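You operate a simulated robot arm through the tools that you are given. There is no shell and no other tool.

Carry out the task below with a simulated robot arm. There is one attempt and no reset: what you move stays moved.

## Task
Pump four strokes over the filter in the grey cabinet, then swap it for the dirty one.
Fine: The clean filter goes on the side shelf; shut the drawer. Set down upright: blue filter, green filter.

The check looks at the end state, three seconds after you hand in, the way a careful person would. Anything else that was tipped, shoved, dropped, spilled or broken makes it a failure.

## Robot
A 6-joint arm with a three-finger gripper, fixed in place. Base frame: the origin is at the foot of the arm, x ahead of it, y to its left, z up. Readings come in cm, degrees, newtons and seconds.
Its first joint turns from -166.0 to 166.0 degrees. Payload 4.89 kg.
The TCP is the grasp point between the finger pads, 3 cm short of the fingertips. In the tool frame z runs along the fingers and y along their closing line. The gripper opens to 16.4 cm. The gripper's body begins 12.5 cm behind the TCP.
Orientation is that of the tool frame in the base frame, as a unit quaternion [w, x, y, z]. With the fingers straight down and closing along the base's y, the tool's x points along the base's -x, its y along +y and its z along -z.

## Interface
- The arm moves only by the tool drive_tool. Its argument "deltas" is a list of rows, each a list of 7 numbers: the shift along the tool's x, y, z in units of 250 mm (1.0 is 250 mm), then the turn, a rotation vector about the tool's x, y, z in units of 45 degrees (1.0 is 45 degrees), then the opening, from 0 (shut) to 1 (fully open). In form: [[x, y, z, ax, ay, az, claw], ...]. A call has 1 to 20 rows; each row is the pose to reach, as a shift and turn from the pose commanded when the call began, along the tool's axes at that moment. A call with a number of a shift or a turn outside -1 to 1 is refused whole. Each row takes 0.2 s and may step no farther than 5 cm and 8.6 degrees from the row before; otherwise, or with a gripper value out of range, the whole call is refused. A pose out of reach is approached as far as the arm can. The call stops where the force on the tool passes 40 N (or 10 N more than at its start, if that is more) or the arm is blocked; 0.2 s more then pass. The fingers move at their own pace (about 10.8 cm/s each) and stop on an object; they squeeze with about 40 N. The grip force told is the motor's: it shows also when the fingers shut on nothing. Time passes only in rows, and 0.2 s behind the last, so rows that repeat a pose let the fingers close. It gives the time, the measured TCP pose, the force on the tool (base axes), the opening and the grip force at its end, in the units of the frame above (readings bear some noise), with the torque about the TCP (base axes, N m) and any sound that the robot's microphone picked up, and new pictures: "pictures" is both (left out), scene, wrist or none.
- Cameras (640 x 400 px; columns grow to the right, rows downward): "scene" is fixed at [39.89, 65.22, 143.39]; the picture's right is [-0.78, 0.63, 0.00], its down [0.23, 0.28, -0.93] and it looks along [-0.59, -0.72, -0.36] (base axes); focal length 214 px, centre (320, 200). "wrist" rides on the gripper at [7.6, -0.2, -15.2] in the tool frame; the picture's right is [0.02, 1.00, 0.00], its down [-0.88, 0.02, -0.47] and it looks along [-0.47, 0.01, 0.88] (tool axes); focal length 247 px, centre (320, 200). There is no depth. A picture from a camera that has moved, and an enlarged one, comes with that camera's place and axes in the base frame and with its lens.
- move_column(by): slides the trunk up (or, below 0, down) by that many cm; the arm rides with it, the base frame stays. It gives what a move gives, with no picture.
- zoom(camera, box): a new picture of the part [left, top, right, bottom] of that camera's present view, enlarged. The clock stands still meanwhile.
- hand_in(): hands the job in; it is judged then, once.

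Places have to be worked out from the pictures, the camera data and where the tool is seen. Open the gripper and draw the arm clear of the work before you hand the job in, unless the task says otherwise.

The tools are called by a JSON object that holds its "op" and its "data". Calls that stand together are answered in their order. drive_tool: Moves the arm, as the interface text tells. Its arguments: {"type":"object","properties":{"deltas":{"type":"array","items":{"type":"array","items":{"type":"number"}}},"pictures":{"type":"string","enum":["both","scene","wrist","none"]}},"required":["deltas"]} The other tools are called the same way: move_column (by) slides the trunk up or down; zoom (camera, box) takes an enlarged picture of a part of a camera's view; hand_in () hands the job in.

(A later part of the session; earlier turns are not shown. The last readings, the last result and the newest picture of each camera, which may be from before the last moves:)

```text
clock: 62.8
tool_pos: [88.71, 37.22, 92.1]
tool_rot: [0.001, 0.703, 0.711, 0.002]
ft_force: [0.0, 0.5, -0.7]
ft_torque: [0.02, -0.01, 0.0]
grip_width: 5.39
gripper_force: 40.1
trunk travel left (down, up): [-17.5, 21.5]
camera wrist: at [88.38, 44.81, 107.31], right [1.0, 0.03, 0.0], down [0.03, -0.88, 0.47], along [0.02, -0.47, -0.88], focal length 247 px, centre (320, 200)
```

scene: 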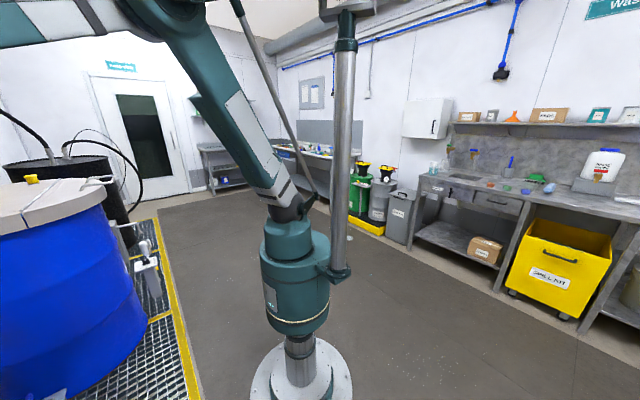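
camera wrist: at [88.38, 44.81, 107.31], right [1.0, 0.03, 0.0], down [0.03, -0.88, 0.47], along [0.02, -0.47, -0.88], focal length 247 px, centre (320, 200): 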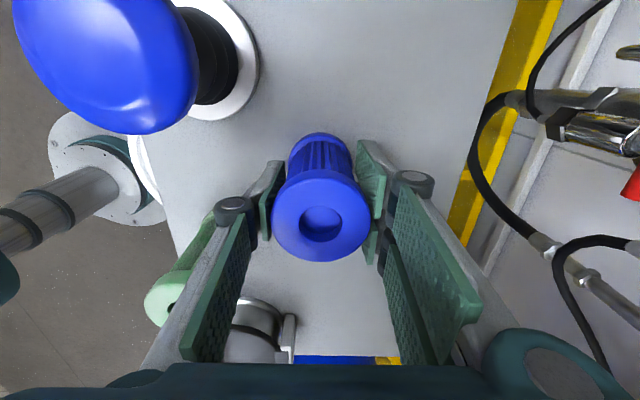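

No contact yet (force ≈0). Lower further in 0.25 cm steps.

{"op": "drive_tool", "data": {"deltas": [[0, 0, 0.01, 0, 0, 0, 0.2], [0, 0, 0.02, 0, 0, 0, 0.2], [0, 0, 0.03, 0, 0, 0, 0.2], [0, 0, 0.04, 0, 0, 0, 0.2], [0, 0, 0.05, 0, 0, 0, 0.2], [0, 0, 0.05, 0, 0, 0, 0.2]], "pictures": "none"}}

```text
clock: 64.2
tool_pos: [88.56, 37.08, 90.94]
tool_rot: [0.0, 0.703, 0.711, 0.001]
ft_force: [7.1, -6.0, 29.0]
ft_torque: [-0.2, -0.28, 0.0]
grip_width: 5.37
gripper_force: 40.4
trunk travel left (down, up): [-17.5, 21.5]
```

Contact: 29 N at z=90.94. I ease up 0.3 cm to relieve the load, then open the fingers to release.

{"op": "drive_tool", "data": {"deltas": [[0, 0, -0.012, 0, 0, 0, 0.2], [0, 0, -0.012, 0, 0, 0, 0.2]], "pictures": "none"}}

```text
clock: 64.8
tool_pos: [88.48, 37.16, 91.1]
tool_rot: [0.0, 0.704, 0.71, 0.001]
ft_force: [0.4, -0.3, -1.2]
ft_torque: [-0.02, 0.0, -0.01]
grip_width: 5.4
gripper_force: 39.7
trunk travel left (down, up): [-17.5, 21.5]
```

Load is zero, so the base is just at the shelf. Lower 0.1 cm and open.

{"op": "drive_tool", "data": {"deltas": [[0, 0, 0.005, 0, 0, 0, 0.2], [0, 0, 0.005, 0, 0, 0, 0.34], [0, 0, 0.005, 0, 0, 0, 0.42], [0, 0, 0.005, 0, 0, 0, 0.5], [0, 0, 0.005, 0, 0, 0, 0.5]], "pictures": "wrist"}}

```text
clock: 66.0
tool_pos: [88.57, 37.08, 90.85]
tool_rot: [0.0, 0.703, 0.711, 0.001]
ft_force: [-0.1, 1.0, -0.3]
ft_torque: [-0.01, 0.0, -0.05]
grip_width: 8.19
gripper_force: 0.0
trunk travel left (down, up): [-17.5, 21.5]
camera wrist: at [88.33, 44.75, 106.13], right [1.0, 0.03, 0.0], down [0.03, -0.88, 0.47], along [0.02, -0.47, -0.88], focal length 247 px, centre (320, 200)
```

wrist: 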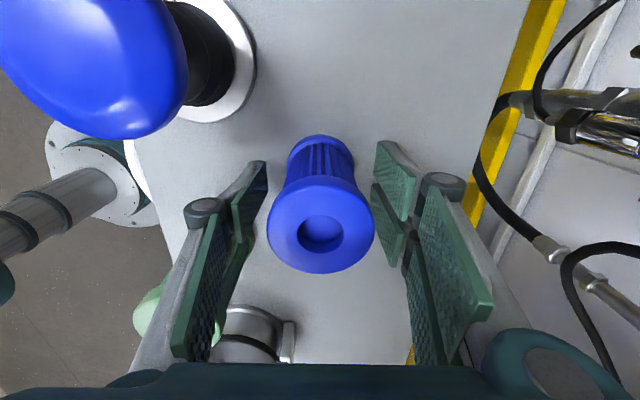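

The blue filter stands on the shelf free of the fingers. Raise straight up about 18 cm.

{"op": "drive_tool", "data": {"deltas": [[0, 0, -0.06, 0, 0, 0, 0.5], [0, 0, -0.14, 0, 0, 0, 0.5], [0, 0, -0.26, 0, 0, 0, 0.5], [0, 0, -0.42, 0, 0, 0, 0.5], [0, 0, -0.58, 0, 0, 0, 0.5], [0, 0, -0.72, 0, 0, 0, 0.5], [0, 0, -0.72, 0, 0, 0, 0.5]], "pictures": "wrist"}}

```text
clock: 67.6
tool_pos: [88.33, 36.96, 108.96]
tool_rot: [0.001, 0.703, 0.711, 0.002]
ft_force: [0.5, -0.9, 1.0]
ft_torque: [0.03, -0.01, 0.0]
grip_width: 8.21
gripper_force: 0.0
trunk travel left (down, up): [-17.5, 21.5]
camera wrist: at [88.19, 44.58, 124.22], right [1.0, 0.03, 0.0], down [0.03, -0.88, 0.47], along [0.02, -0.47, -0.88], focal length 247 px, centre (320, 200)
```

wrist: 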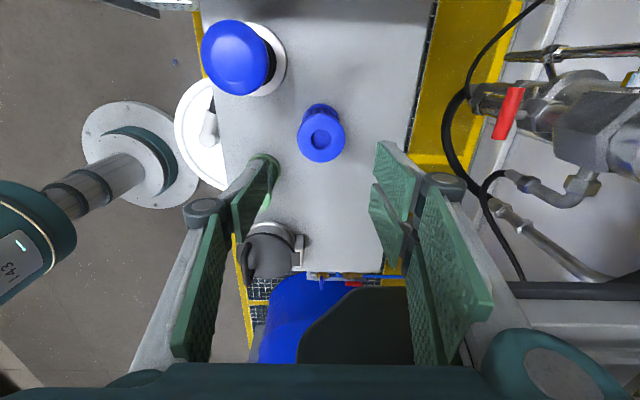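

Blue filter stands well. Now move over the green filter at about (79.4, 29) at z≈112 to check its position.

{"op": "drive_tool", "data": {"deltas": [[-0.1, -0.12, -0.05, 0, 0, 0, 0.5], [-0.21, -0.24, -0.12, 0, 0, 0, 0.55], [-0.32, -0.356, -0.12, 0, 0, 0, 0.6], [-0.32, -0.356, -0.12, 0, 0, 0, 0.6]], "pictures": "wrist"}}

{"op": "zoom", "data": {"camera": "wrist", "box": [260, 90, 380, 190]}}

```text
clock: 68.3
tool_pos: [80.72, 30.34, 112.18]
tool_rot: [0.0, 0.702, 0.713, 0.004]
ft_force: [-0.3, 2.1, 0.6]
ft_torque: [-0.15, -0.08, 0.09]
grip_width: 9.76
gripper_force: 0.1
trunk travel left (down, up): [-17.5, 21.5]
stopped in row 3: the force on the tool passed its limit at 56 N (the readings are from after the stop); the commanded pose is now the measured one
camera wrist: at [80.5, 37.97, 127.33], right [1.0, 0.04, 0.01], down [0.03, -0.88, 0.47], along [0.02, -0.47, -0.88], focal length 247 px, centre (320, 200)
```

wrist: 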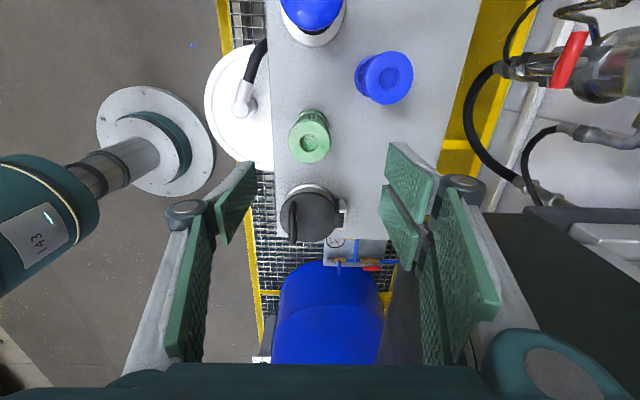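

```text
4.00 times, centred on (320, 140) of wrist
camera zoom: at [80.5, 37.97, 127.33], right [1.0, 0.04, 0.01], down [0.03, -0.88, 0.47], along [0.02, -0.47, -0.88], focal length 988 px, centre (320, 440)
```

zoom: 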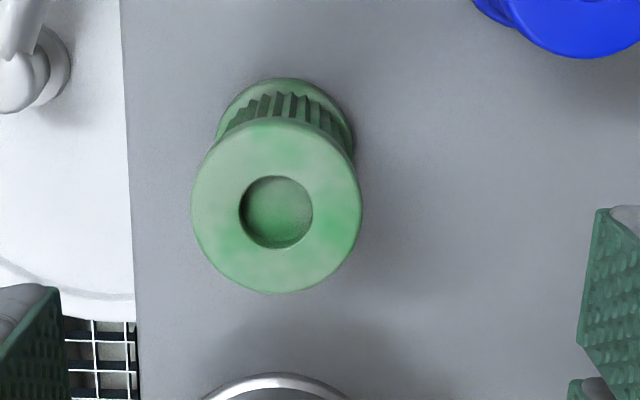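

The move stopped with a brief 56 N contact: the hand's right end touched the dark housing overhanging the shelf at about x≥90, y≤30, z≥109 (it lines up with that box in earlier views). Filters are all still standing. I'll back off along −x first.

{"op": "drive_tool", "data": {"deltas": [[0, -0.08, 0, 0, 0, 0, 0.6], [0, -0.2, 0, 0, 0, 0, 0.5], [0, -0.36, -0.02, 0, 0, 0, 0.4], [0, -0.48, -0.1, 0, 0, 0, 0.4], [0, -0.48, -0.24, 0, 0, 0, 0.4], [0, -0.48, -0.24, 0, 0, 0, 0.4]], "pictures": "both"}}

```text
clock: 69.8
tool_pos: [68.77, 30.24, 118.09]
tool_rot: [-0.001, 0.702, 0.713, 0.003]
ft_force: [-0.8, 0.5, -0.3]
ft_torque: [0.03, -0.11, 0.0]
grip_width: 6.56
gripper_force: 0.0
trunk travel left (down, up): [-17.5, 21.5]
camera wrist: at [68.5, 37.76, 133.24], right [1.0, 0.04, 0.01], down [0.03, -0.88, 0.47], along [0.02, -0.47, -0.88], focal length 247 px, centre (320, 200)
```

scene: 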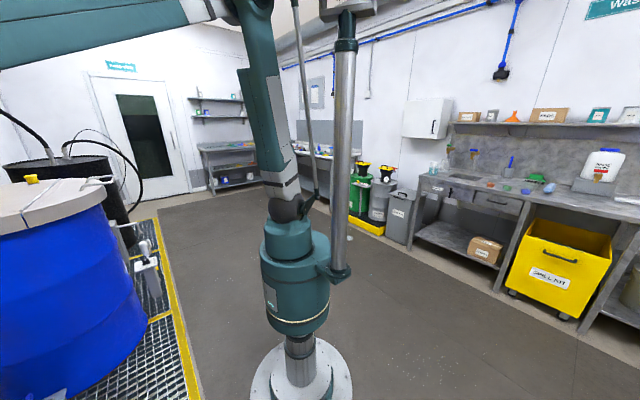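
wrist: 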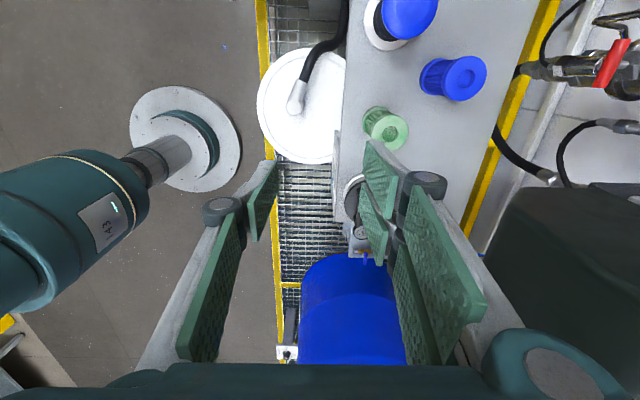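

Clear now. I'll yaw the tool back −90° (closing along y) here, where the hand stays well away from the dark box.

{"op": "drive_tool", "data": {"deltas": [[0, 0, 0, 0, 0, -0.18, 0.5], [0, 0, 0, 0, 0, -0.36, 0.5], [0, 0, 0, 0, 0, -0.54, 0.5], [0, 0, 0, 0, 0, -0.72, 0.5], [0, 0, 0, 0, 0, -0.88, 0.5], [0, 0, 0, 0, 0, -1.0, 0.5], [0, 0, 0, 0, 0, -1.0, 0.5]], "pictures": "none"}}

{"op": "drive_tool", "data": {"deltas": [[0, 0, 0, 0, 0, -0.18, 0.5], [0, 0, 0, 0, 0, -0.36, 0.5], [0, 0, 0, 0, 0, -0.54, 0.5], [0, 0, 0, 0, 0, -0.72, 0.5], [0, 0, 0, 0, 0, -0.88, 0.5], [0, 0, 0, 0, 0, -1.0, 0.5], [0, 0, 0, 0, 0, -1.0, 0.5]], "pictures": "both"}}

```text
clock: 71.3
tool_pos: [68.75, 30.2, 117.97]
tool_rot: [0.001, 0.376, 0.927, 0.003]
ft_force: [0.3, -0.1, -0.1]
ft_torque: [-0.02, 0.01, 0.0]
grip_width: 8.2
gripper_force: 0.0
trunk travel left (down, up): [-17.5, 21.5]
```

```text
clock: 73.0
tool_pos: [68.77, 30.13, 118.01]
tool_rot: [0.003, -0.007, 1.0, 0.003]
ft_force: [-0.8, 1.0, 0.2]
ft_torque: [0.0, 0.0, 0.0]
grip_width: 8.2
gripper_force: 0.0
trunk travel left (down, up): [-17.5, 21.5]
camera wrist: at [61.14, 29.8, 133.16], right [-0.04, 1.0, 0.01], down [0.88, 0.03, 0.48], along [0.48, 0.02, -0.88], focal length 247 px, centre (320, 200)
```

scene: 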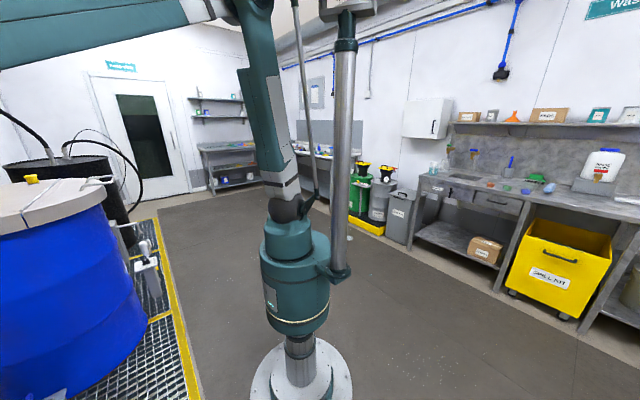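
wrist: 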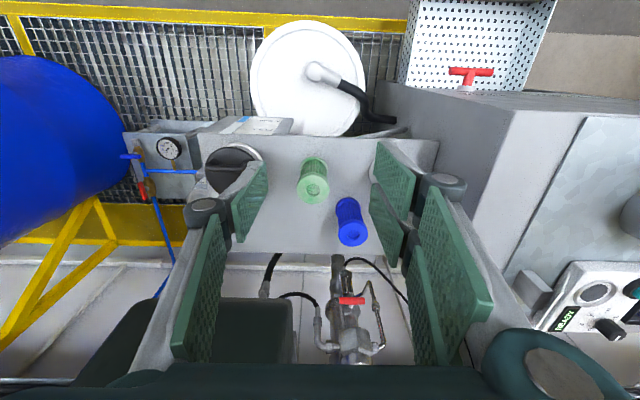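

Good view of everything: both filters upright, dark housing at left-back. Zooming to fix green filter's position relative to the gripper.

{"op": "zoom", "data": {"camera": "wrist", "box": [270, 130, 390, 260]}}

{"op": "zoom", "data": {"camera": "wrist", "box": [180, 100, 310, 200]}}

```text
3.08 times, centred on (330, 195) of wrist
camera zoom: at [61.14, 29.8, 133.16], right [-0.04, 1.0, 0.01], down [0.88, 0.03, 0.48], along [0.48, 0.02, -0.88], focal length 760 px, centre (289, 215)
```

zoom: 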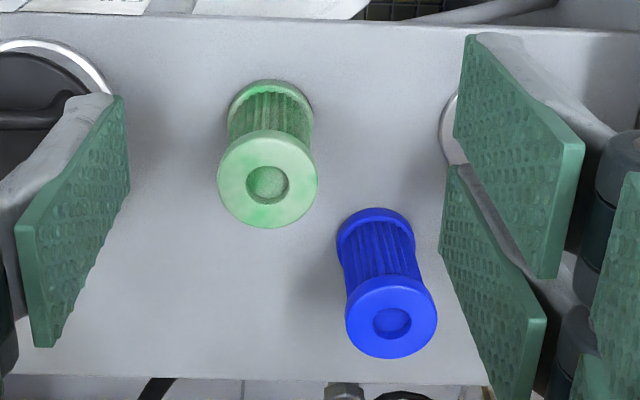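

```text
4.00 times, centred on (245, 150) of wrist
camera zoom: at [61.14, 29.8, 133.16], right [-0.04, 1.0, 0.01], down [0.88, 0.03, 0.48], along [0.48, 0.02, -0.88], focal length 988 px, centre (620, 400)
```

zoom: 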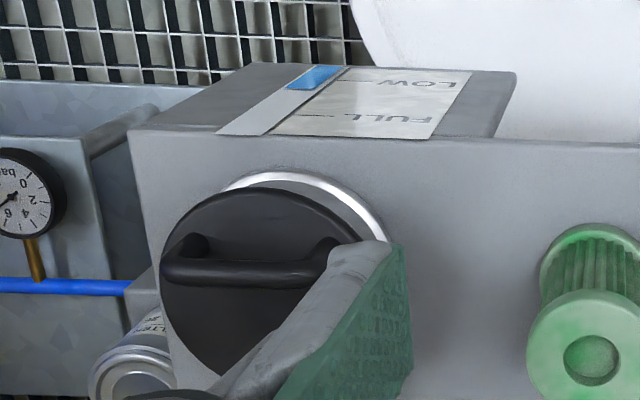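

Green filter fixed at (79.4, 29.45), top z≈94.5–95; blue confirmed upright at ≈(89, 37). The reservoir gauge dropped slightly but is above LOW. Move over the green filter at z≈108.

{"op": "drive_tool", "data": {"deltas": [[-0.14, -0.009, 0.08, 0, 0, 0, 0.5], [-0.28, -0.018, 0.2, 0, 0, 0, 0.5], [-0.428, -0.028, 0.32, 0, 0, 0, 0.5], [-0.428, -0.028, 0.4, 0, 0, 0, 0.5], [-0.428, -0.028, 0.4, 0, 0, 0, 0.5]], "pictures": "wrist"}}

{"op": "zoom", "data": {"camera": "wrist", "box": [220, 80, 420, 260]}}

```text
clock: 74.2
tool_pos: [79.44, 29.63, 108.02]
tool_rot: [0.003, -0.008, 1.0, 0.002]
ft_force: [1.1, -1.2, -0.7]
ft_torque: [0.0, 0.13, 0.01]
grip_width: 8.19
gripper_force: 0.0
trunk travel left (down, up): [-17.5, 21.5]
camera wrist: at [71.84, 29.27, 123.12], right [-0.04, 1.0, 0.01], down [0.88, 0.03, 0.48], along [0.48, 0.02, -0.88], focal length 247 px, centre (320, 200)
```

wrist: 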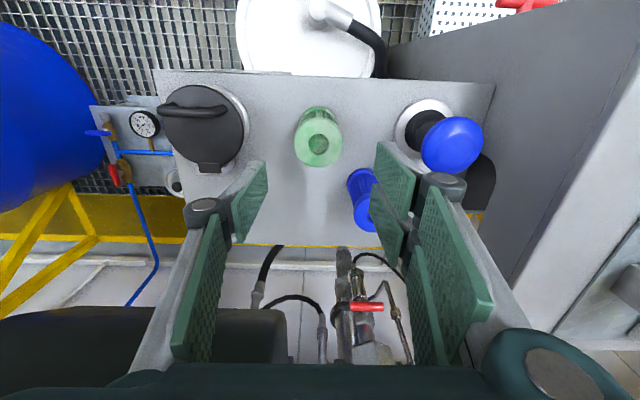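

```text
2.22 times, centred on (320, 170) of wrist
camera zoom: at [71.84, 29.27, 123.12], right [-0.04, 1.0, 0.01], down [0.88, 0.03, 0.48], along [0.48, 0.02, -0.88], focal length 549 px, centre (320, 267)
```

zoom: 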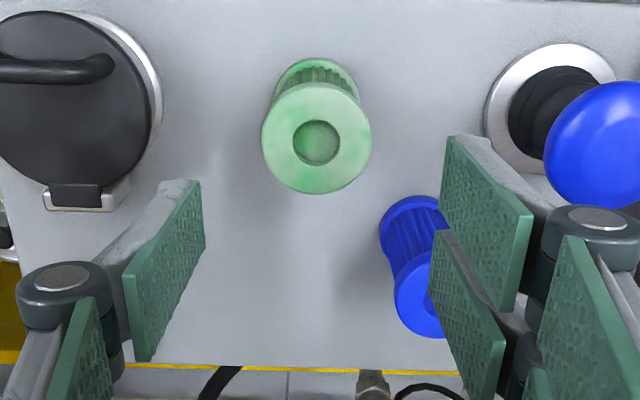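

Green filter is centred between the open fingers, with the blue one clear of the right finger. Descend to grip height (z≈91).

{"op": "drive_tool", "data": {"deltas": [[-0.002, -0.004, 0.14, 0, 0, 0, 0.5], [-0.004, -0.006, 0.28, 0, 0, 0, 0.5], [-0.004, -0.006, 0.42, 0, 0, 0, 0.5], [-0.004, -0.006, 0.54, 0, 0, 0, 0.5], [-0.004, -0.006, 0.63, 0, 0, 0, 0.5], [-0.004, -0.006, 0.68, 0, 0, 0, 0.5], [-0.004, -0.006, 0.68, 0, 0, 0, 0.5]], "pictures": "wrist"}}

```text
clock: 75.8
tool_pos: [79.7, 29.58, 91.13]
tool_rot: [0.002, -0.008, 1.0, 0.003]
ft_force: [-0.7, -0.6, -0.9]
ft_torque: [-0.02, 0.05, 0.0]
grip_width: 8.21
gripper_force: 0.1
trunk travel left (down, up): [-17.5, 21.5]
camera wrist: at [72.05, 29.22, 106.29], right [-0.04, 1.0, 0.01], down [0.88, 0.03, 0.48], along [0.48, 0.02, -0.88], focal length 247 px, centre (320, 200)
```

wrist: 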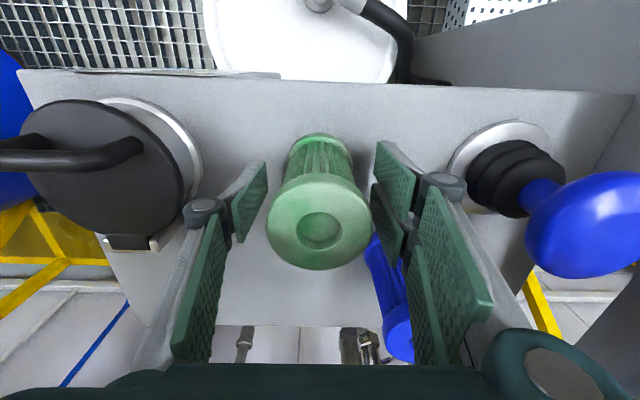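

Well centred. Close the fingers on the green filter.

{"op": "drive_tool", "data": {"deltas": [[0, 0, 0, 0, 0, 0, 0.4], [0, 0, 0, 0, 0, 0, 0.3], [0, 0, 0, 0, 0, 0, 0.2], [0, 0, 0, 0, 0, 0, 0.2], [0, 0, 0, 0, 0, 0, 0.2]], "pictures": "wrist"}}

```text
clock: 77.0
tool_pos: [79.66, 29.6, 91.09]
tool_rot: [0.002, -0.008, 1.0, 0.002]
ft_force: [0.0, 0.1, 0.6]
ft_torque: [0.02, -0.03, 0.03]
grip_width: 5.43
gripper_force: 40.3
trunk travel left (down, up): [-17.5, 21.5]
camera wrist: at [72.03, 29.21, 106.32], right [-0.04, 1.0, 0.01], down [0.88, 0.03, 0.48], along [0.48, 0.02, -0.88], focal length 247 px, centre (320, 200)
```

wrist: 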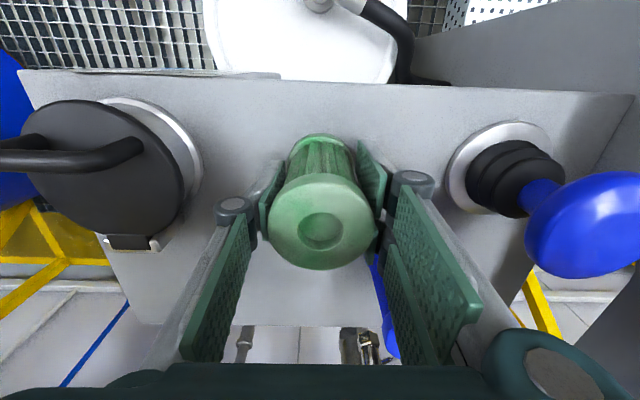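

Gripped at 5.43 cm, 40 N. Lift straight up about 24 cm, slowly at first.

{"op": "drive_tool", "data": {"deltas": [[0, 0, -0.04, 0, 0, 0, 0.2], [0, 0, -0.1, 0, 0, 0, 0.2], [0, 0, -0.2, 0, 0, 0, 0.2], [0, 0, -0.34, 0, 0, 0, 0.2], [0, 0, -0.5, 0, 0, 0, 0.2], [0, 0, -0.66, 0, 0, 0, 0.2], [0, 0, -0.82, 0, 0, 0, 0.2], [0, 0, -0.98, 0, 0, 0, 0.2], [0, 0, -0.98, 0, 0, 0, 0.2]], "pictures": "wrist"}}

```text
clock: 79.0
tool_pos: [79.55, 29.55, 115.71]
tool_rot: [0.002, -0.007, 1.0, 0.002]
ft_force: [0.0, -0.7, -0.6]
ft_torque: [0.02, -0.08, -0.01]
grip_width: 5.4
gripper_force: 39.7
trunk travel left (down, up): [-17.5, 21.5]
camera wrist: at [71.87, 29.16, 130.82], right [-0.04, 1.0, 0.01], down [0.88, 0.03, 0.48], along [0.48, 0.02, -0.88], focal length 247 px, centre (320, 200)
```

wrist: 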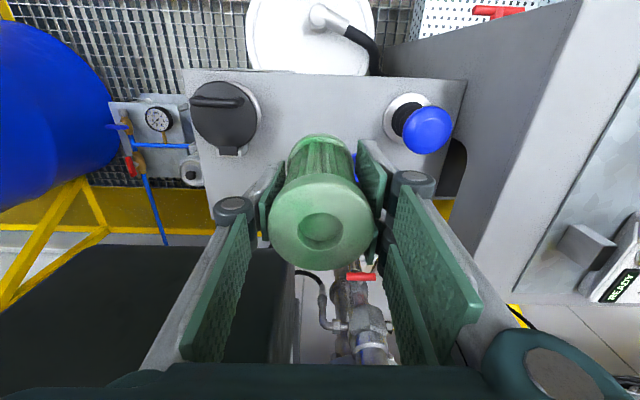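

Green filter lifted. Travel toward the drawer, first to (56, 50, 119).

{"op": "drive_tool", "data": {"deltas": [[0.12, 0.06, -0.04, 0, 0, 0, 0.2], [0.25, 0.15, -0.08, 0, 0, 0, 0.2], [0.38, 0.25, -0.12, 0, 0, 0, 0.2], [0.51, 0.36, -0.14, 0, 0, 0, 0.2], [0.63, 0.48, -0.14, 0, 0, 0, 0.2], [0.74, 0.6, -0.14, 0, 0, 0, 0.2], [0.84, 0.71, -0.14, 0, 0, 0, 0.2], [0.94, 0.82, -0.14, 0, 0, 0, 0.2], [0.94, 0.82, -0.14, 0, 0, 0, 0.2]], "pictures": "none"}}

{"op": "drive_tool", "data": {"deltas": [[0.02, 0.14, 0, 0, 0, 0, 0.2], [0.04, 0.3, 0, 0, 0, 0, 0.2], [0.06, 0.47, 0, 0, 0, 0, 0.2], [0.08, 0.64, 0, 0, 0, 0, 0.2], [0.1, 0.8, 0, 0, 0, 0, 0.2], [0.12, 0.94, 0, 0, 0, 0, 0.2], [0.12, 1.0, 0, 0, 0, 0, 0.2], [0.12, 1.0, 0, 0, 0, 0, 0.2]], "pictures": "both"}}

```text
clock: 81.0
tool_pos: [55.76, 49.6, 119.04]
tool_rot: [0.003, -0.008, 1.0, 0.003]
ft_force: [-0.7, 0.1, -0.2]
ft_torque: [-0.04, -0.04, -0.02]
grip_width: 5.4
gripper_force: 40.5
trunk travel left (down, up): [-17.5, 21.5]
```

```text
clock: 82.8
tool_pos: [52.41, 74.46, 119.3]
tool_rot: [0.002, -0.008, 1.0, 0.003]
ft_force: [0.4, 0.4, -1.5]
ft_torque: [-0.11, 0.03, -0.01]
grip_width: 5.42
gripper_force: 40.2
trunk travel left (down, up): [-17.5, 21.5]
camera wrist: at [44.85, 74.16, 134.41], right [-0.04, 1.0, 0.01], down [0.88, 0.03, 0.48], along [0.48, 0.02, -0.88], focal length 247 px, centre (320, 200)
```

scene: 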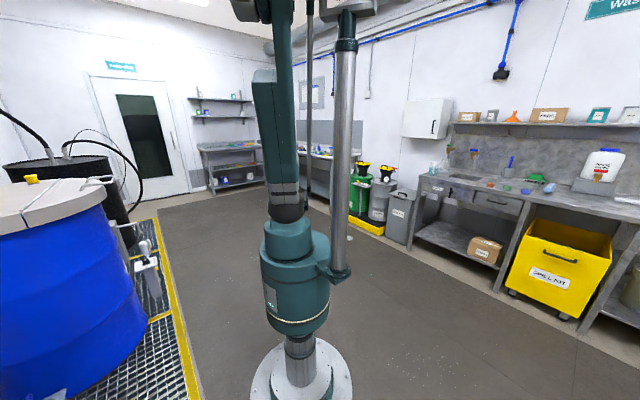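
wrist: 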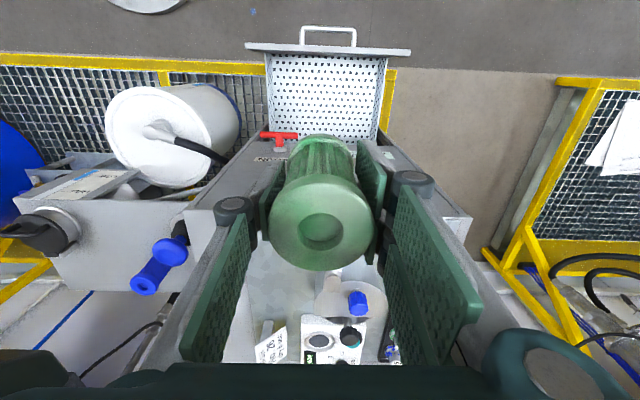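

Over the open drawer now. Descend vertically 25 cm twice, aligning to (53.5, 77).

{"op": "drive_tool", "data": {"deltas": [[-0.01, 0.03, 0.16, 0, 0, 0, 0.2], [-0.02, 0.06, 0.33, 0, 0, 0, 0.2], [-0.03, 0.09, 0.5, 0, 0, 0, 0.2], [-0.04, 0.1, 0.67, 0, 0, 0, 0.2], [-0.04, 0.1, 0.84, 0, 0, 0, 0.2], [-0.04, 0.1, 1.0, 0, 0, 0, 0.2], [-0.04, 0.1, 1.0, 0, 0, 0, 0.2]], "pictures": "wrist"}}

```text
clock: 84.3
tool_pos: [53.64, 77.22, 93.85]
tool_rot: [0.002, -0.008, 1.0, 0.002]
ft_force: [-0.1, 1.6, -0.7]
ft_torque: [-0.02, 0.01, 0.03]
grip_width: 5.4
gripper_force: 39.9
trunk travel left (down, up): [-17.5, 21.5]
camera wrist: at [45.94, 76.85, 109.1], right [-0.04, 1.0, 0.01], down [0.88, 0.03, 0.48], along [0.48, 0.02, -0.88], focal length 247 px, centre (320, 200)
```

wrist: 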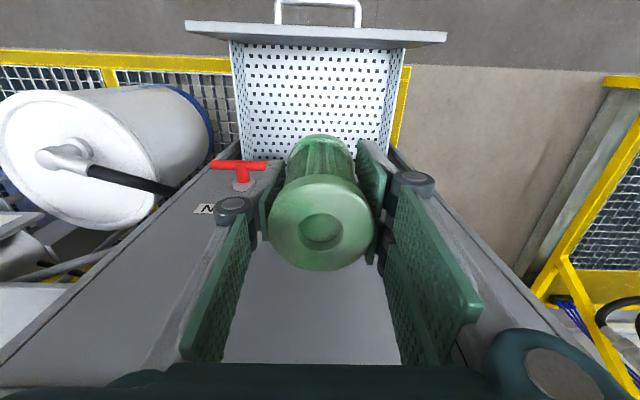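

Tap is to the left and further in x than the hand. Continue down another 25 cm.

{"op": "drive_tool", "data": {"deltas": [[0, 0, 0.16, 0, 0, 0, 0.2], [0, 0, 0.33, 0, 0, 0, 0.2], [0, 0, 0.5, 0, 0, 0, 0.2], [0, 0, 0.67, 0, 0, 0, 0.2], [0, 0, 0.84, 0, 0, 0, 0.2], [0, 0, 0.98, 0, 0, 0, 0.2], [0, 0, 0.98, 0, 0, 0, 0.2]], "pictures": "both"}}

```text
clock: 86.0
tool_pos: [53.64, 77.41, 69.62]
tool_rot: [0.002, -0.008, 1.0, 0.003]
ft_force: [0.3, 0.0, -1.0]
ft_torque: [-0.01, 0.04, 0.01]
grip_width: 5.42
gripper_force: 39.9
trunk travel left (down, up): [-17.5, 21.5]
camera wrist: at [45.96, 76.93, 84.8], right [-0.04, 1.0, 0.01], down [0.88, 0.03, 0.48], along [0.48, 0.02, -0.88], focal length 247 px, centre (320, 200)
```

scene: 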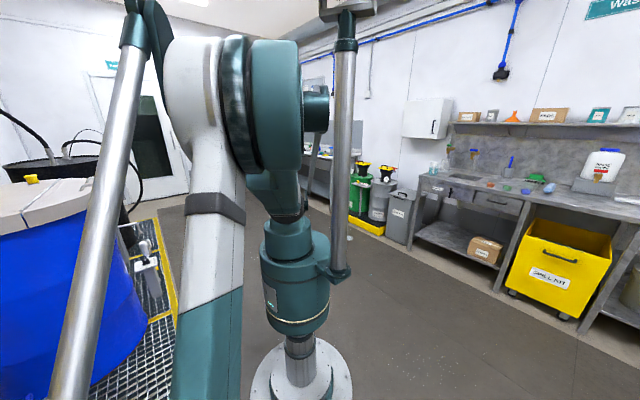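
wrist: 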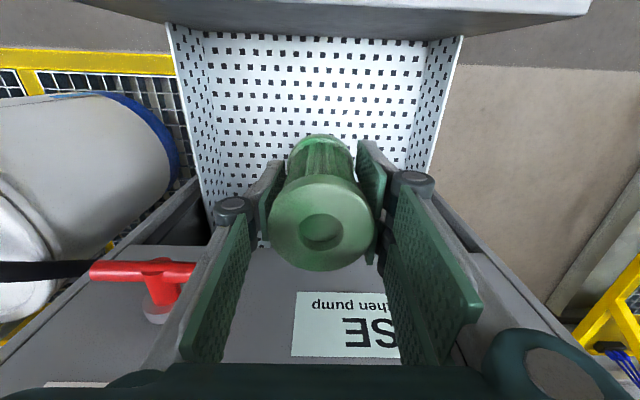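

The filter is above the basket, with the tap safely ahead (x≈61) of the hand (x≈53.6). Descend to z≈46.5.

{"op": "drive_tool", "data": {"deltas": [[0, 0, 0.16, 0, 0, 0, 0.2], [0, 0, 0.33, 0, 0, 0, 0.2], [0, 0, 0.5, 0, 0, 0, 0.2], [0, 0, 0.66, 0, 0, 0, 0.2], [0, 0, 0.8, 0, 0, 0, 0.2], [0, 0, 0.88, 0, 0, 0, 0.2], [0, 0, 0.92, 0, 0, 0, 0.2], [0, 0, 0.92, 0, 0, 0, 0.2]], "pictures": "wrist"}}

```text
clock: 87.8
tool_pos: [53.55, 77.5, 46.66]
tool_rot: [0.002, -0.007, 1.0, 0.003]
ft_force: [0.2, -0.4, -0.5]
ft_torque: [-0.01, 0.03, -0.03]
grip_width: 5.39
gripper_force: 40.3
trunk travel left (down, up): [-17.5, 21.5]
camera wrist: at [45.99, 77.13, 61.85], right [-0.04, 1.0, 0.01], down [0.88, 0.03, 0.48], along [0.48, 0.02, -0.88], focal length 247 px, centre (320, 200)
```

wrist: 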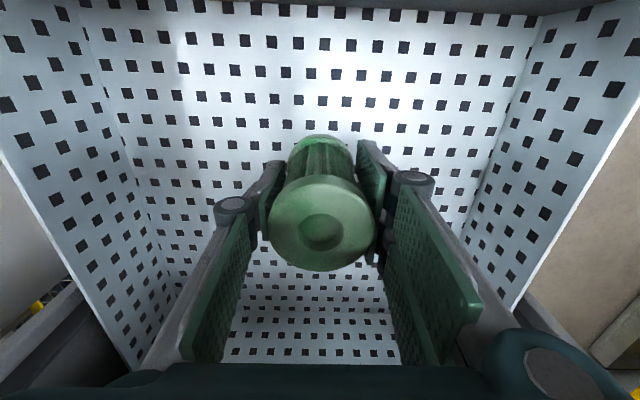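

Inside the basket with ~3 cm to go (expected contact at TCP z≈43.7). Lower slowly.

{"op": "drive_tool", "data": {"deltas": [[0, 0, 0.03, 0, 0, 0, 0.2], [0, 0, 0.06, 0, 0, 0, 0.2], [0, 0, 0.085, 0, 0, 0, 0.2], [0, 0, 0.1, 0, 0, 0, 0.2], [0, 0, 0.11, 0, 0, 0, 0.2], [0, 0, 0.11, 0, 0, 0, 0.2]], "pictures": "none"}}

```text
clock: 89.2
tool_pos: [53.82, 77.46, 44.06]
tool_rot: [0.003, -0.008, 1.0, 0.003]
ft_force: [0.3, 0.9, -0.7]
ft_torque: [0.01, -0.02, 0.04]
grip_width: 5.38
gripper_force: 39.8
trunk travel left (down, up): [-17.5, 21.5]
```

No contact yet at z=44.06. Lower in 0.2 cm steps.

{"op": "drive_tool", "data": {"deltas": [[0, 0, 0.007, 0, 0, 0, 0.2], [0, 0, 0.014, 0, 0, 0, 0.2], [0, 0, 0.02, 0, 0, 0, 0.2], [0, 0, 0.02, 0, 0, 0, 0.2]], "pictures": "none"}}

```text
clock: 90.2
tool_pos: [53.8, 77.5, 43.54]
tool_rot: [0.003, -0.008, 1.0, 0.003]
ft_force: [0.3, 0.3, -0.7]
ft_torque: [0.0, 0.0, -0.03]
grip_width: 5.39
gripper_force: 40.6
trunk travel left (down, up): [-17.5, 21.5]
```

{"op": "drive_tool", "data": {"deltas": [[0, 0, 0.007, 0, 0, 0, 0.2], [0, 0, 0.014, 0, 0, 0, 0.2], [0, 0, 0.014, 0, 0, 0, 0.2]], "pictures": "none"}}

```text
clock: 91.0
tool_pos: [53.73, 77.5, 43.12]
tool_rot: [0.002, -0.008, 1.0, 0.002]
ft_force: [0.0, -0.6, -0.6]
ft_torque: [0.02, 0.02, -0.01]
grip_width: 5.42
gripper_force: 40.0
trunk travel left (down, up): [-17.5, 21.5]
```

Still no load; keep lowering gently in 0.2 cm steps.

{"op": "drive_tool", "data": {"deltas": [[0, 0, 0.007, 0, 0, 0, 0.2], [0, 0, 0.014, 0, 0, 0, 0.2], [0, 0, 0.014, 0, 0, 0, 0.2]], "pictures": "wrist"}}

```text
clock: 91.8
tool_pos: [53.77, 77.53, 42.74]
tool_rot: [0.003, -0.008, 1.0, 0.002]
ft_force: [0.0, 0.5, 17.5]
ft_torque: [-0.11, -0.23, 0.01]
grip_width: 5.36
gripper_force: 40.1
trunk travel left (down, up): [-17.5, 21.5]
camera wrist: at [46.08, 77.15, 57.99], right [-0.04, 1.0, 0.01], down [0.88, 0.03, 0.48], along [0.48, 0.02, -0.88], focal length 247 px, centre (320, 200)
```

wrist: 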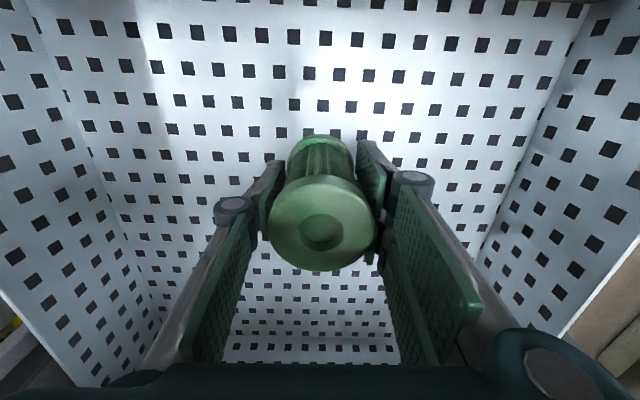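

Contact at z=42.74 with 17.5 N. Ease up 0.15 cm and check the load before releasing.

{"op": "drive_tool", "data": {"deltas": [[0, 0, -0.006, 0, 0, 0, 0.2], [0, 0, -0.006, 0, 0, 0, 0.2]], "pictures": "none"}}

```text
clock: 92.3
tool_pos: [53.76, 77.56, 42.82]
tool_rot: [0.003, -0.008, 1.0, 0.003]
ft_force: [0.4, 1.6, 5.2]
ft_torque: [-0.08, 0.04, 0.0]
grip_width: 5.36
gripper_force: 40.1
trunk travel left (down, up): [-17.5, 21.5]
```

Light 5 N load: the filter rests on the basket floor. Open the fingers.

{"op": "drive_tool", "data": {"deltas": [[0, 0, 0, 0, 0, 0, 0.34], [0, 0, 0, 0, 0, 0, 0.42], [0, 0, 0, 0, 0, 0, 0.5], [0, 0, 0, 0, 0, 0, 0.5]], "pictures": "wrist"}}

```text
clock: 93.3
tool_pos: [53.75, 77.39, 42.91]
tool_rot: [0.003, -0.007, 1.0, 0.003]
ft_force: [1.0, -0.5, -0.2]
ft_torque: [-0.02, -0.01, -0.02]
grip_width: 8.19
gripper_force: 0.1
trunk travel left (down, up): [-17.5, 21.5]
camera wrist: at [46.09, 77.17, 58.01], right [-0.04, 1.0, 0.01], down [0.88, 0.03, 0.48], along [0.48, 0.02, -0.88], focal length 247 px, centre (320, 200)
```

wrist: 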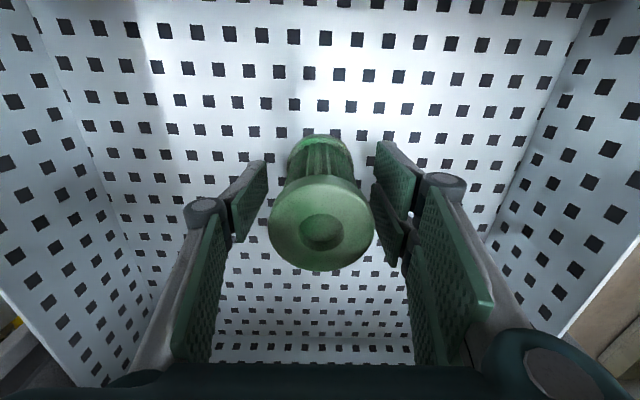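

Green filter stands free. Raise straight up 24 cm.

{"op": "drive_tool", "data": {"deltas": [[0, 0, -0.05, 0, 0, 0, 0.5], [0, 0, -0.12, 0, 0, 0, 0.5], [0, 0, -0.24, 0, 0, 0, 0.5], [0, 0, -0.4, 0, 0, 0, 0.5], [0, 0, -0.58, 0, 0, 0, 0.5], [0, 0, -0.76, 0, 0, 0, 0.5], [0, 0, -0.94, 0, 0, 0, 0.5], [0, 0, -0.94, 0, 0, 0, 0.5]], "pictures": "both"}}

```text
clock: 95.2
tool_pos: [53.5, 77.23, 66.63]
tool_rot: [0.003, -0.008, 1.0, 0.003]
ft_force: [0.4, 0.1, -0.7]
ft_torque: [-0.04, -0.01, -0.02]
grip_width: 8.18
gripper_force: 0.2
trunk travel left (down, up): [-17.5, 21.5]
camera wrist: at [45.92, 76.92, 81.73], right [-0.04, 1.0, 0.01], down [0.88, 0.03, 0.48], along [0.48, 0.02, -0.88], focal length 247 px, centre (320, 200)
```

scene: 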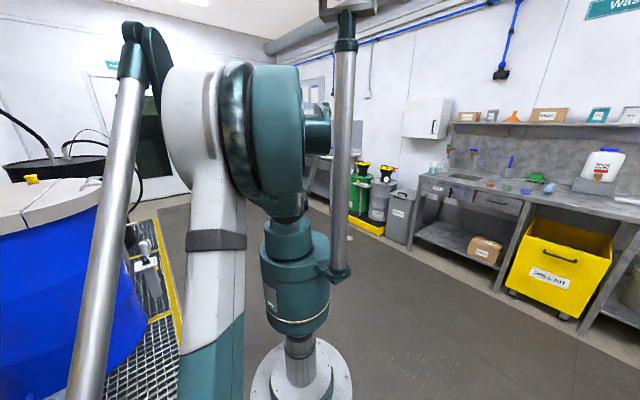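
wrist: 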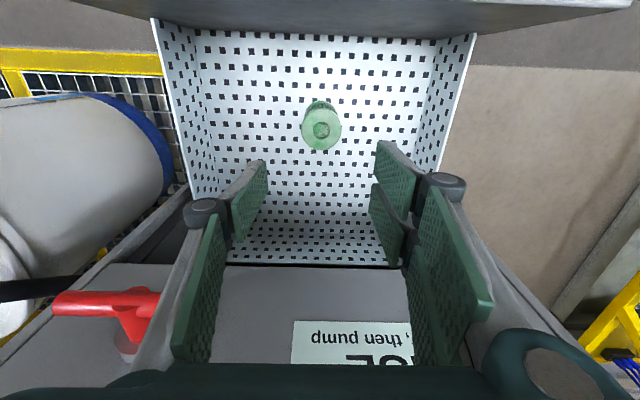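

Green stands upright in the basket. Now to shut the drawer I'll re-grip the handle as before; first rise to z≈91 and back off in x.

{"op": "drive_tool", "data": {"deltas": [[0, 0, -0.17, 0, 0, 0, 0.5], [0.02, 0, -0.34, 0, 0, 0, 0.4], [0.06, 0, -0.51, 0, 0, 0, 0.3], [0.12, 0, -0.68, 0, 0, 0, 0.2], [0.2, 0, -0.84, 0, 0, 0, 0.2], [0.3, 0, -0.98, 0, 0, 0, 0.2], [0.38, 0, -1.0, 0, 0, 0, 0.2], [0.38, 0, -1.0, 0, 0, 0, 0.2]], "pictures": "wrist"}}

{"op": "drive_tool", "data": {"deltas": [[0, 0, 0, 0, 0, 0.18, 0.2], [0, 0, 0, 0, 0, 0.36, 0.2], [0, 0, 0, 0, 0, 0.54, 0.2], [0, 0, 0, 0, 0, 0.72, 0.2], [0, 0, 0, 0, 0, 0.88, 0.2], [0, 0, 0, 0, 0, 1.0, 0.2], [0, 0, 0, 0, 0, 1.0, 0.2]], "pictures": "none"}}

{"op": "drive_tool", "data": {"deltas": [[0, 0, 0, 0, 0, 0.18, 0.2], [0, 0, 0, 0, 0, 0.36, 0.2], [0, 0, 0, 0, 0, 0.54, 0.2], [0, 0, 0, 0, 0, 0.72, 0.2], [0, 0, 0, 0, 0, 0.88, 0.2], [0, 0, 0, 0, 0, 1.0, 0.2], [0, 0, 0, 0, 0, 1.0, 0.2]], "pictures": "wrist"}}

```text
clock: 97.0
tool_pos: [44.01, 76.92, 91.32]
tool_rot: [0.003, -0.008, 1.0, 0.003]
ft_force: [-0.9, -0.8, 0.4]
ft_torque: [0.06, -0.02, -0.03]
grip_width: 3.28
gripper_force: 0.0
trunk travel left (down, up): [-17.5, 21.5]
camera wrist: at [36.48, 76.65, 106.49], right [-0.04, 1.0, 0.01], down [0.88, 0.03, 0.48], along [0.48, 0.02, -0.88], focal length 247 px, centre (320, 200)
```

wrist: 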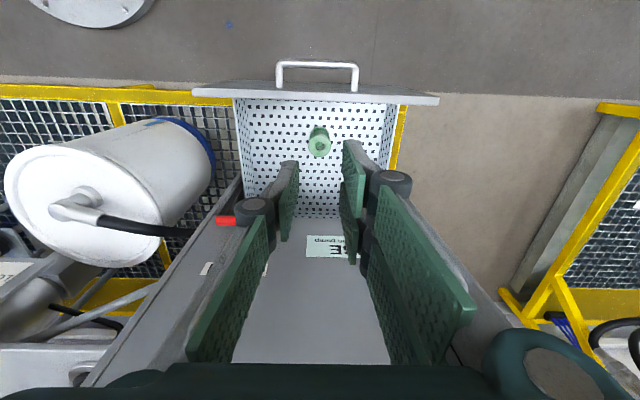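

```text
clock: 98.5
tool_pos: [43.99, 77.09, 91.43]
tool_rot: [0.002, 0.377, 0.926, 0.003]
ft_force: [-0.3, -0.4, 0.1]
ft_torque: [0.0, 0.01, 0.02]
grip_width: 3.3
gripper_force: 0.0
trunk travel left (down, up): [-17.5, 21.5]
```

```text
clock: 100.2
tool_pos: [43.88, 77.05, 91.35]
tool_rot: [0.0, 0.702, 0.712, 0.003]
ft_force: [-0.2, -0.8, 0.5]
ft_torque: [-0.01, -0.01, 0.01]
grip_width: 3.28
gripper_force: 0.1
trunk travel left (down, up): [-17.5, 21.5]
camera wrist: at [43.72, 84.67, 106.59], right [1.0, 0.04, 0.01], down [0.03, -0.88, 0.47], along [0.02, -0.47, -0.88], focal length 247 px, centre (320, 200)
```

wrist: 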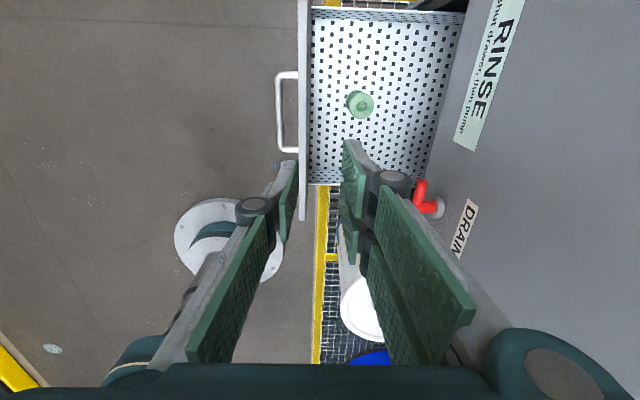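

The handle bar is at ≈(36.0, 77, 54.8). I tilt −30° again while moving to (33, 77, 80) above and in front of it.

{"op": "drive_tool", "data": {"deltas": [[0, -0.109, 0.113, -0.167, 0, 0, 0.2], [0, -0.218, 0.227, -0.333, 0, 0, 0.2], [0, -0.327, 0.34, -0.5, 0, 0, 0.2], [0, -0.436, 0.454, -0.667, 0, 0, 0.2], [0, -0.436, 0.454, -0.667, 0, 0, 0.2]], "pictures": "wrist"}}

{"op": "zoom", "data": {"camera": "wrist", "box": [240, 40, 440, 240]}}

```text
clock: 101.3
tool_pos: [33.07, 76.83, 79.84]
tool_rot: [0.182, 0.678, 0.687, 0.188]
ft_force: [0.5, -0.5, -0.7]
ft_torque: [-0.02, 0.02, -0.02]
grip_width: 3.3
gripper_force: 0.1
trunk travel left (down, up): [-17.5, 21.5]
camera wrist: at [25.18, 84.4, 92.97], right [0.86, 0.03, 0.51], down [-0.21, -0.89, 0.41], along [0.46, -0.46, -0.76], focal length 247 px, centre (320, 200)
```

wrist: 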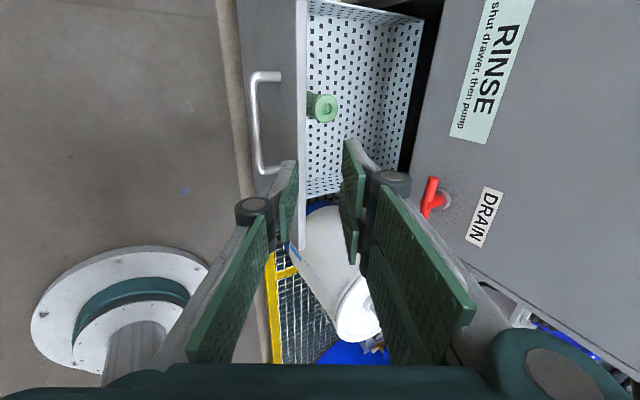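

```text
2.00 times, centred on (340, 140) of wrist
camera zoom: at [25.18, 84.4, 92.97], right [0.86, 0.03, 0.51], down [-0.21, -0.89, 0.41], along [0.46, -0.46, -0.76], focal length 494 px, centre (280, 320)
```

zoom: 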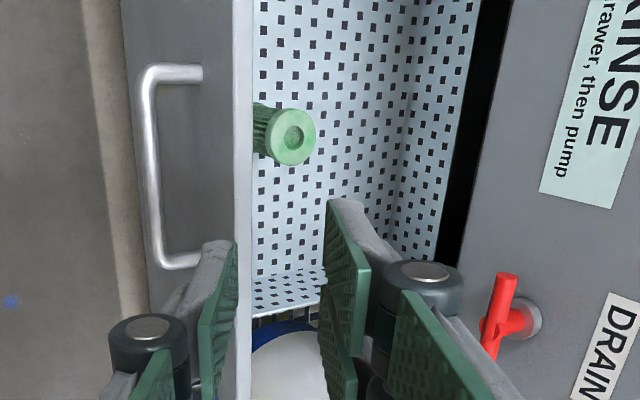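

Bar re-measured at ≈(36.2, 77.2, 54.8). Move to pre-grasp with the bar 9 cm ahead on the tool axis.

{"op": "drive_tool", "data": {"deltas": [[0.002, -0.1, 0.142, 0, 0, 0, 0.2], [0.004, -0.2, 0.283, 0, 0, 0, 0.2], [0.006, -0.3, 0.425, 0, 0, 0, 0.2], [0.008, -0.398, 0.566, 0, 0, 0, 0.2], [0.008, -0.398, 0.566, 0, 0, 0, 0.2]], "pictures": "wrist"}}

{"op": "zoom", "data": {"camera": "wrist", "box": [240, 60, 440, 240]}}

```text
clock: 102.5
tool_pos: [31.7, 77.13, 62.64]
tool_rot: [0.181, 0.678, 0.687, 0.188]
ft_force: [0.2, -0.4, -0.2]
ft_torque: [0.03, 0.01, 0.01]
grip_width: 3.25
gripper_force: 0.0
trunk travel left (down, up): [-17.5, 21.5]
camera wrist: at [23.76, 84.62, 75.79], right [0.86, 0.03, 0.5], down [-0.21, -0.89, 0.41], along [0.46, -0.46, -0.76], focal length 247 px, centre (320, 200)
```

wrist: 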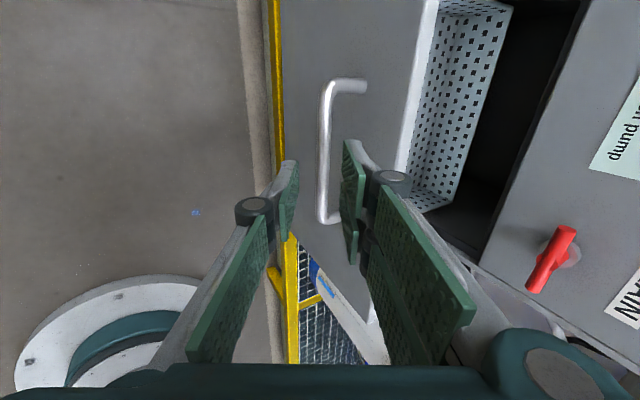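

```text
2.22 times, centred on (340, 150) of wrist
camera zoom: at [23.76, 84.62, 75.79], right [0.86, 0.03, 0.5], down [-0.21, -0.89, 0.41], along [0.46, -0.46, -0.76], focal length 549 px, centre (276, 311)
```

zoom: 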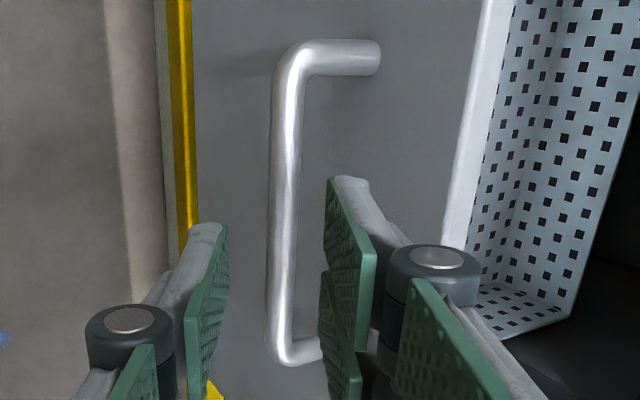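

The geometry matches the previous successful grasp. Advance 8 cm along the tool axis and close on the bar.

{"op": "drive_tool", "data": {"deltas": [[0, 0, 0.08, 0, 0, 0, 0.2], [0, 0.004, 0.16, 0, 0, 0, 0.2], [0, 0.008, 0.24, 0, 0, 0, 0.2], [0, 0.012, 0.32, 0, 0, 0, 0.2], [0, 0.012, 0.32, 0, 0, 0, 0.2], [0, 0.012, 0.32, 0, 0, 0, 0.1], [0, 0.012, 0.32, 0, 0, 0, 0.0], [0, 0.012, 0.32, 0, 0, 0, 0.0], [0, 0.012, 0.32, 0, 0, 0, 0.0]], "pictures": "wrist"}}

```text
clock: 104.5
tool_pos: [35.95, 77.0, 55.93]
tool_rot: [0.181, 0.678, 0.687, 0.189]
ft_force: [2.5, 1.7, 6.6]
ft_torque: [0.15, -0.04, -0.27]
grip_width: 1.25
gripper_force: 45.3
trunk travel left (down, up): [-17.5, 21.5]
camera wrist: at [27.95, 84.6, 69.1], right [0.86, 0.03, 0.5], down [-0.21, -0.89, 0.41], along [0.46, -0.46, -0.76], focal length 247 px, centre (320, 200)
```

wrist: 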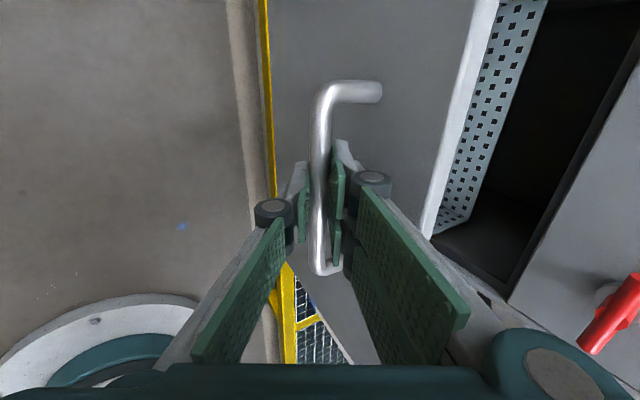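

Gripped again (1.25 cm, 45 N). Now push the drawer shut slowly and smoothly, 14 cm first.

{"op": "drive_tool", "data": {"deltas": [[-0.0004, 0.0104, 0.0061, 0, 0, 0, 0], [-0.0011, 0.0276, 0.0162, 0, 0, 0, 0], [-0.002, 0.0518, 0.0303, 0, 0, 0, 0], [-0.0031, 0.0794, 0.0465, 0, 0, 0, 0], [-0.0042, 0.107, 0.0626, 0, 0, 0, 0], [-0.0052, 0.1346, 0.0788, 0, 0, 0, 0], [-0.0063, 0.1622, 0.0949, 0, 0, 0, 0], [-0.0074, 0.1898, 0.1111, 0, 0, 0, 0], [-0.0084, 0.2174, 0.1273, 0, 0, 0, 0], [-0.0095, 0.245, 0.1434, 0, 0, 0, 0], [-0.0106, 0.2726, 0.1596, 0, 0, 0, 0], [-0.0117, 0.3002, 0.1757, 0, 0, 0, 0], [-0.0127, 0.3278, 0.1919, 0, 0, 0, 0], [-0.0138, 0.3554, 0.2081, 0, 0, 0, 0], [-0.0149, 0.383, 0.2242, 0, 0, 0, 0], [-0.0159, 0.4106, 0.2404, 0, 0, 0, 0], [-0.017, 0.4382, 0.2565, 0, 0, 0, 0], [-0.018, 0.4623, 0.2707, 0, 0, 0, 0], [-0.0186, 0.4796, 0.2808, 0, 0, 0, 0], [-0.019, 0.4899, 0.2868, 0, 0, 0, 0]], "pictures": "both"}}

```text
clock: 108.8
tool_pos: [50.15, 77.22, 56.11]
tool_rot: [0.181, 0.678, 0.687, 0.188]
ft_force: [-1.4, 12.0, 9.8]
ft_torque: [1.02, -0.03, 0.15]
grip_width: 1.26
gripper_force: 44.9
trunk travel left (down, up): [-17.5, 21.5]
camera wrist: at [42.32, 84.62, 69.1], right [0.86, 0.03, 0.5], down [-0.21, -0.89, 0.41], along [0.46, -0.46, -0.76], focal length 247 px, centre (320, 200)
```

scene: 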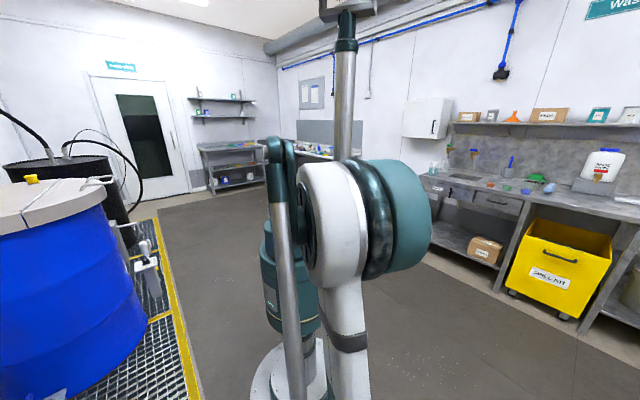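
wrist: 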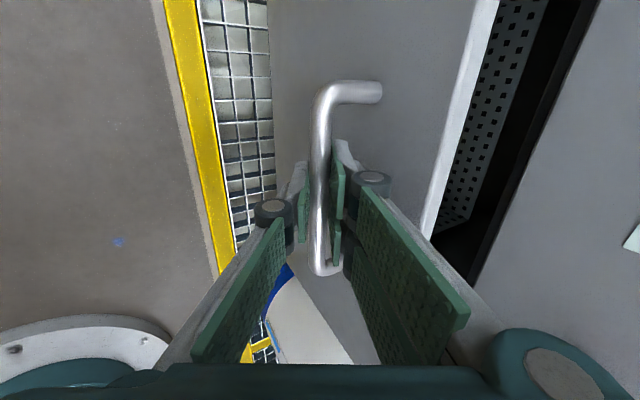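

Half shut, sideways load small. Push the remaining ~10.6 cm at the same slow pace.

{"op": "drive_tool", "data": {"deltas": [[0.002, 0.0104, 0.0061, 0, 0, 0, 0], [0.003, 0.031, 0.0182, 0, 0, 0, 0], [0.003, 0.0587, 0.0343, 0, 0, 0, 0], [0.002, 0.0863, 0.0505, 0, 0, 0, 0], [0.002, 0.1139, 0.0667, 0, 0, 0, 0], [0.0015, 0.1415, 0.0828, 0, 0, 0, 0], [0.001, 0.169, 0.099, 0, 0, 0, 0], [0.0005, 0.1967, 0.1151, 0, 0, 0, 0], [0, 0.2243, 0.1313, 0, 0, 0, 0], [0, 0.2519, 0.1475, 0, 0, 0, 0], [0, 0.2795, 0.1636, 0, 0, 0, 0], [-0.001, 0.307, 0.1798, 0, 0, 0, 0], [-0.001, 0.3278, 0.1919, 0, 0, 0, 0], [-0.001, 0.3416, 0.2, 0, 0, 0, 0], [-0.001, 0.352, 0.206, 0, 0, 0, 0], [-0.001, 0.3623, 0.2121, 0, 0, 0, 0], [-0.001, 0.3623, 0.2121, 0, 0, 0, 0]], "pictures": "wrist"}}

```text
clock: 112.4
tool_pos: [60.31, 77.07, 55.9]
tool_rot: [0.18, 0.678, 0.688, 0.187]
ft_force: [-13.2, -2.5, 9.5]
ft_torque: [0.08, 0.03, -0.37]
grip_width: 1.26
gripper_force: 44.7
trunk travel left (down, up): [-17.5, 21.5]
stopped in row 17: the force on the tool passed its limit at 42 N (the readings are from after the stop); the commanded pose is now the measured one
camera wrist: at [52.58, 84.62, 68.99], right [0.86, 0.03, 0.5], down [-0.21, -0.89, 0.41], along [0.46, -0.46, -0.76], focal length 247 px, centre (320, 200)
```

wrist: 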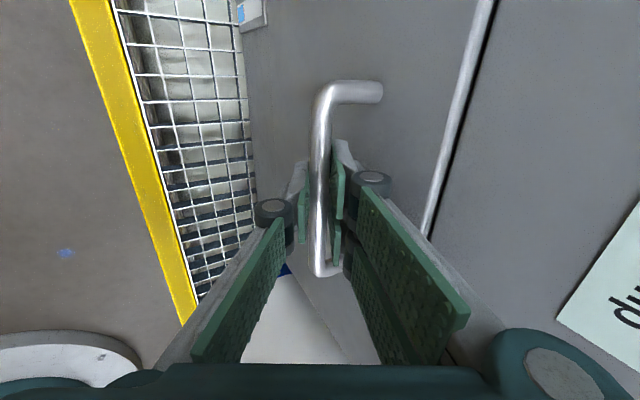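

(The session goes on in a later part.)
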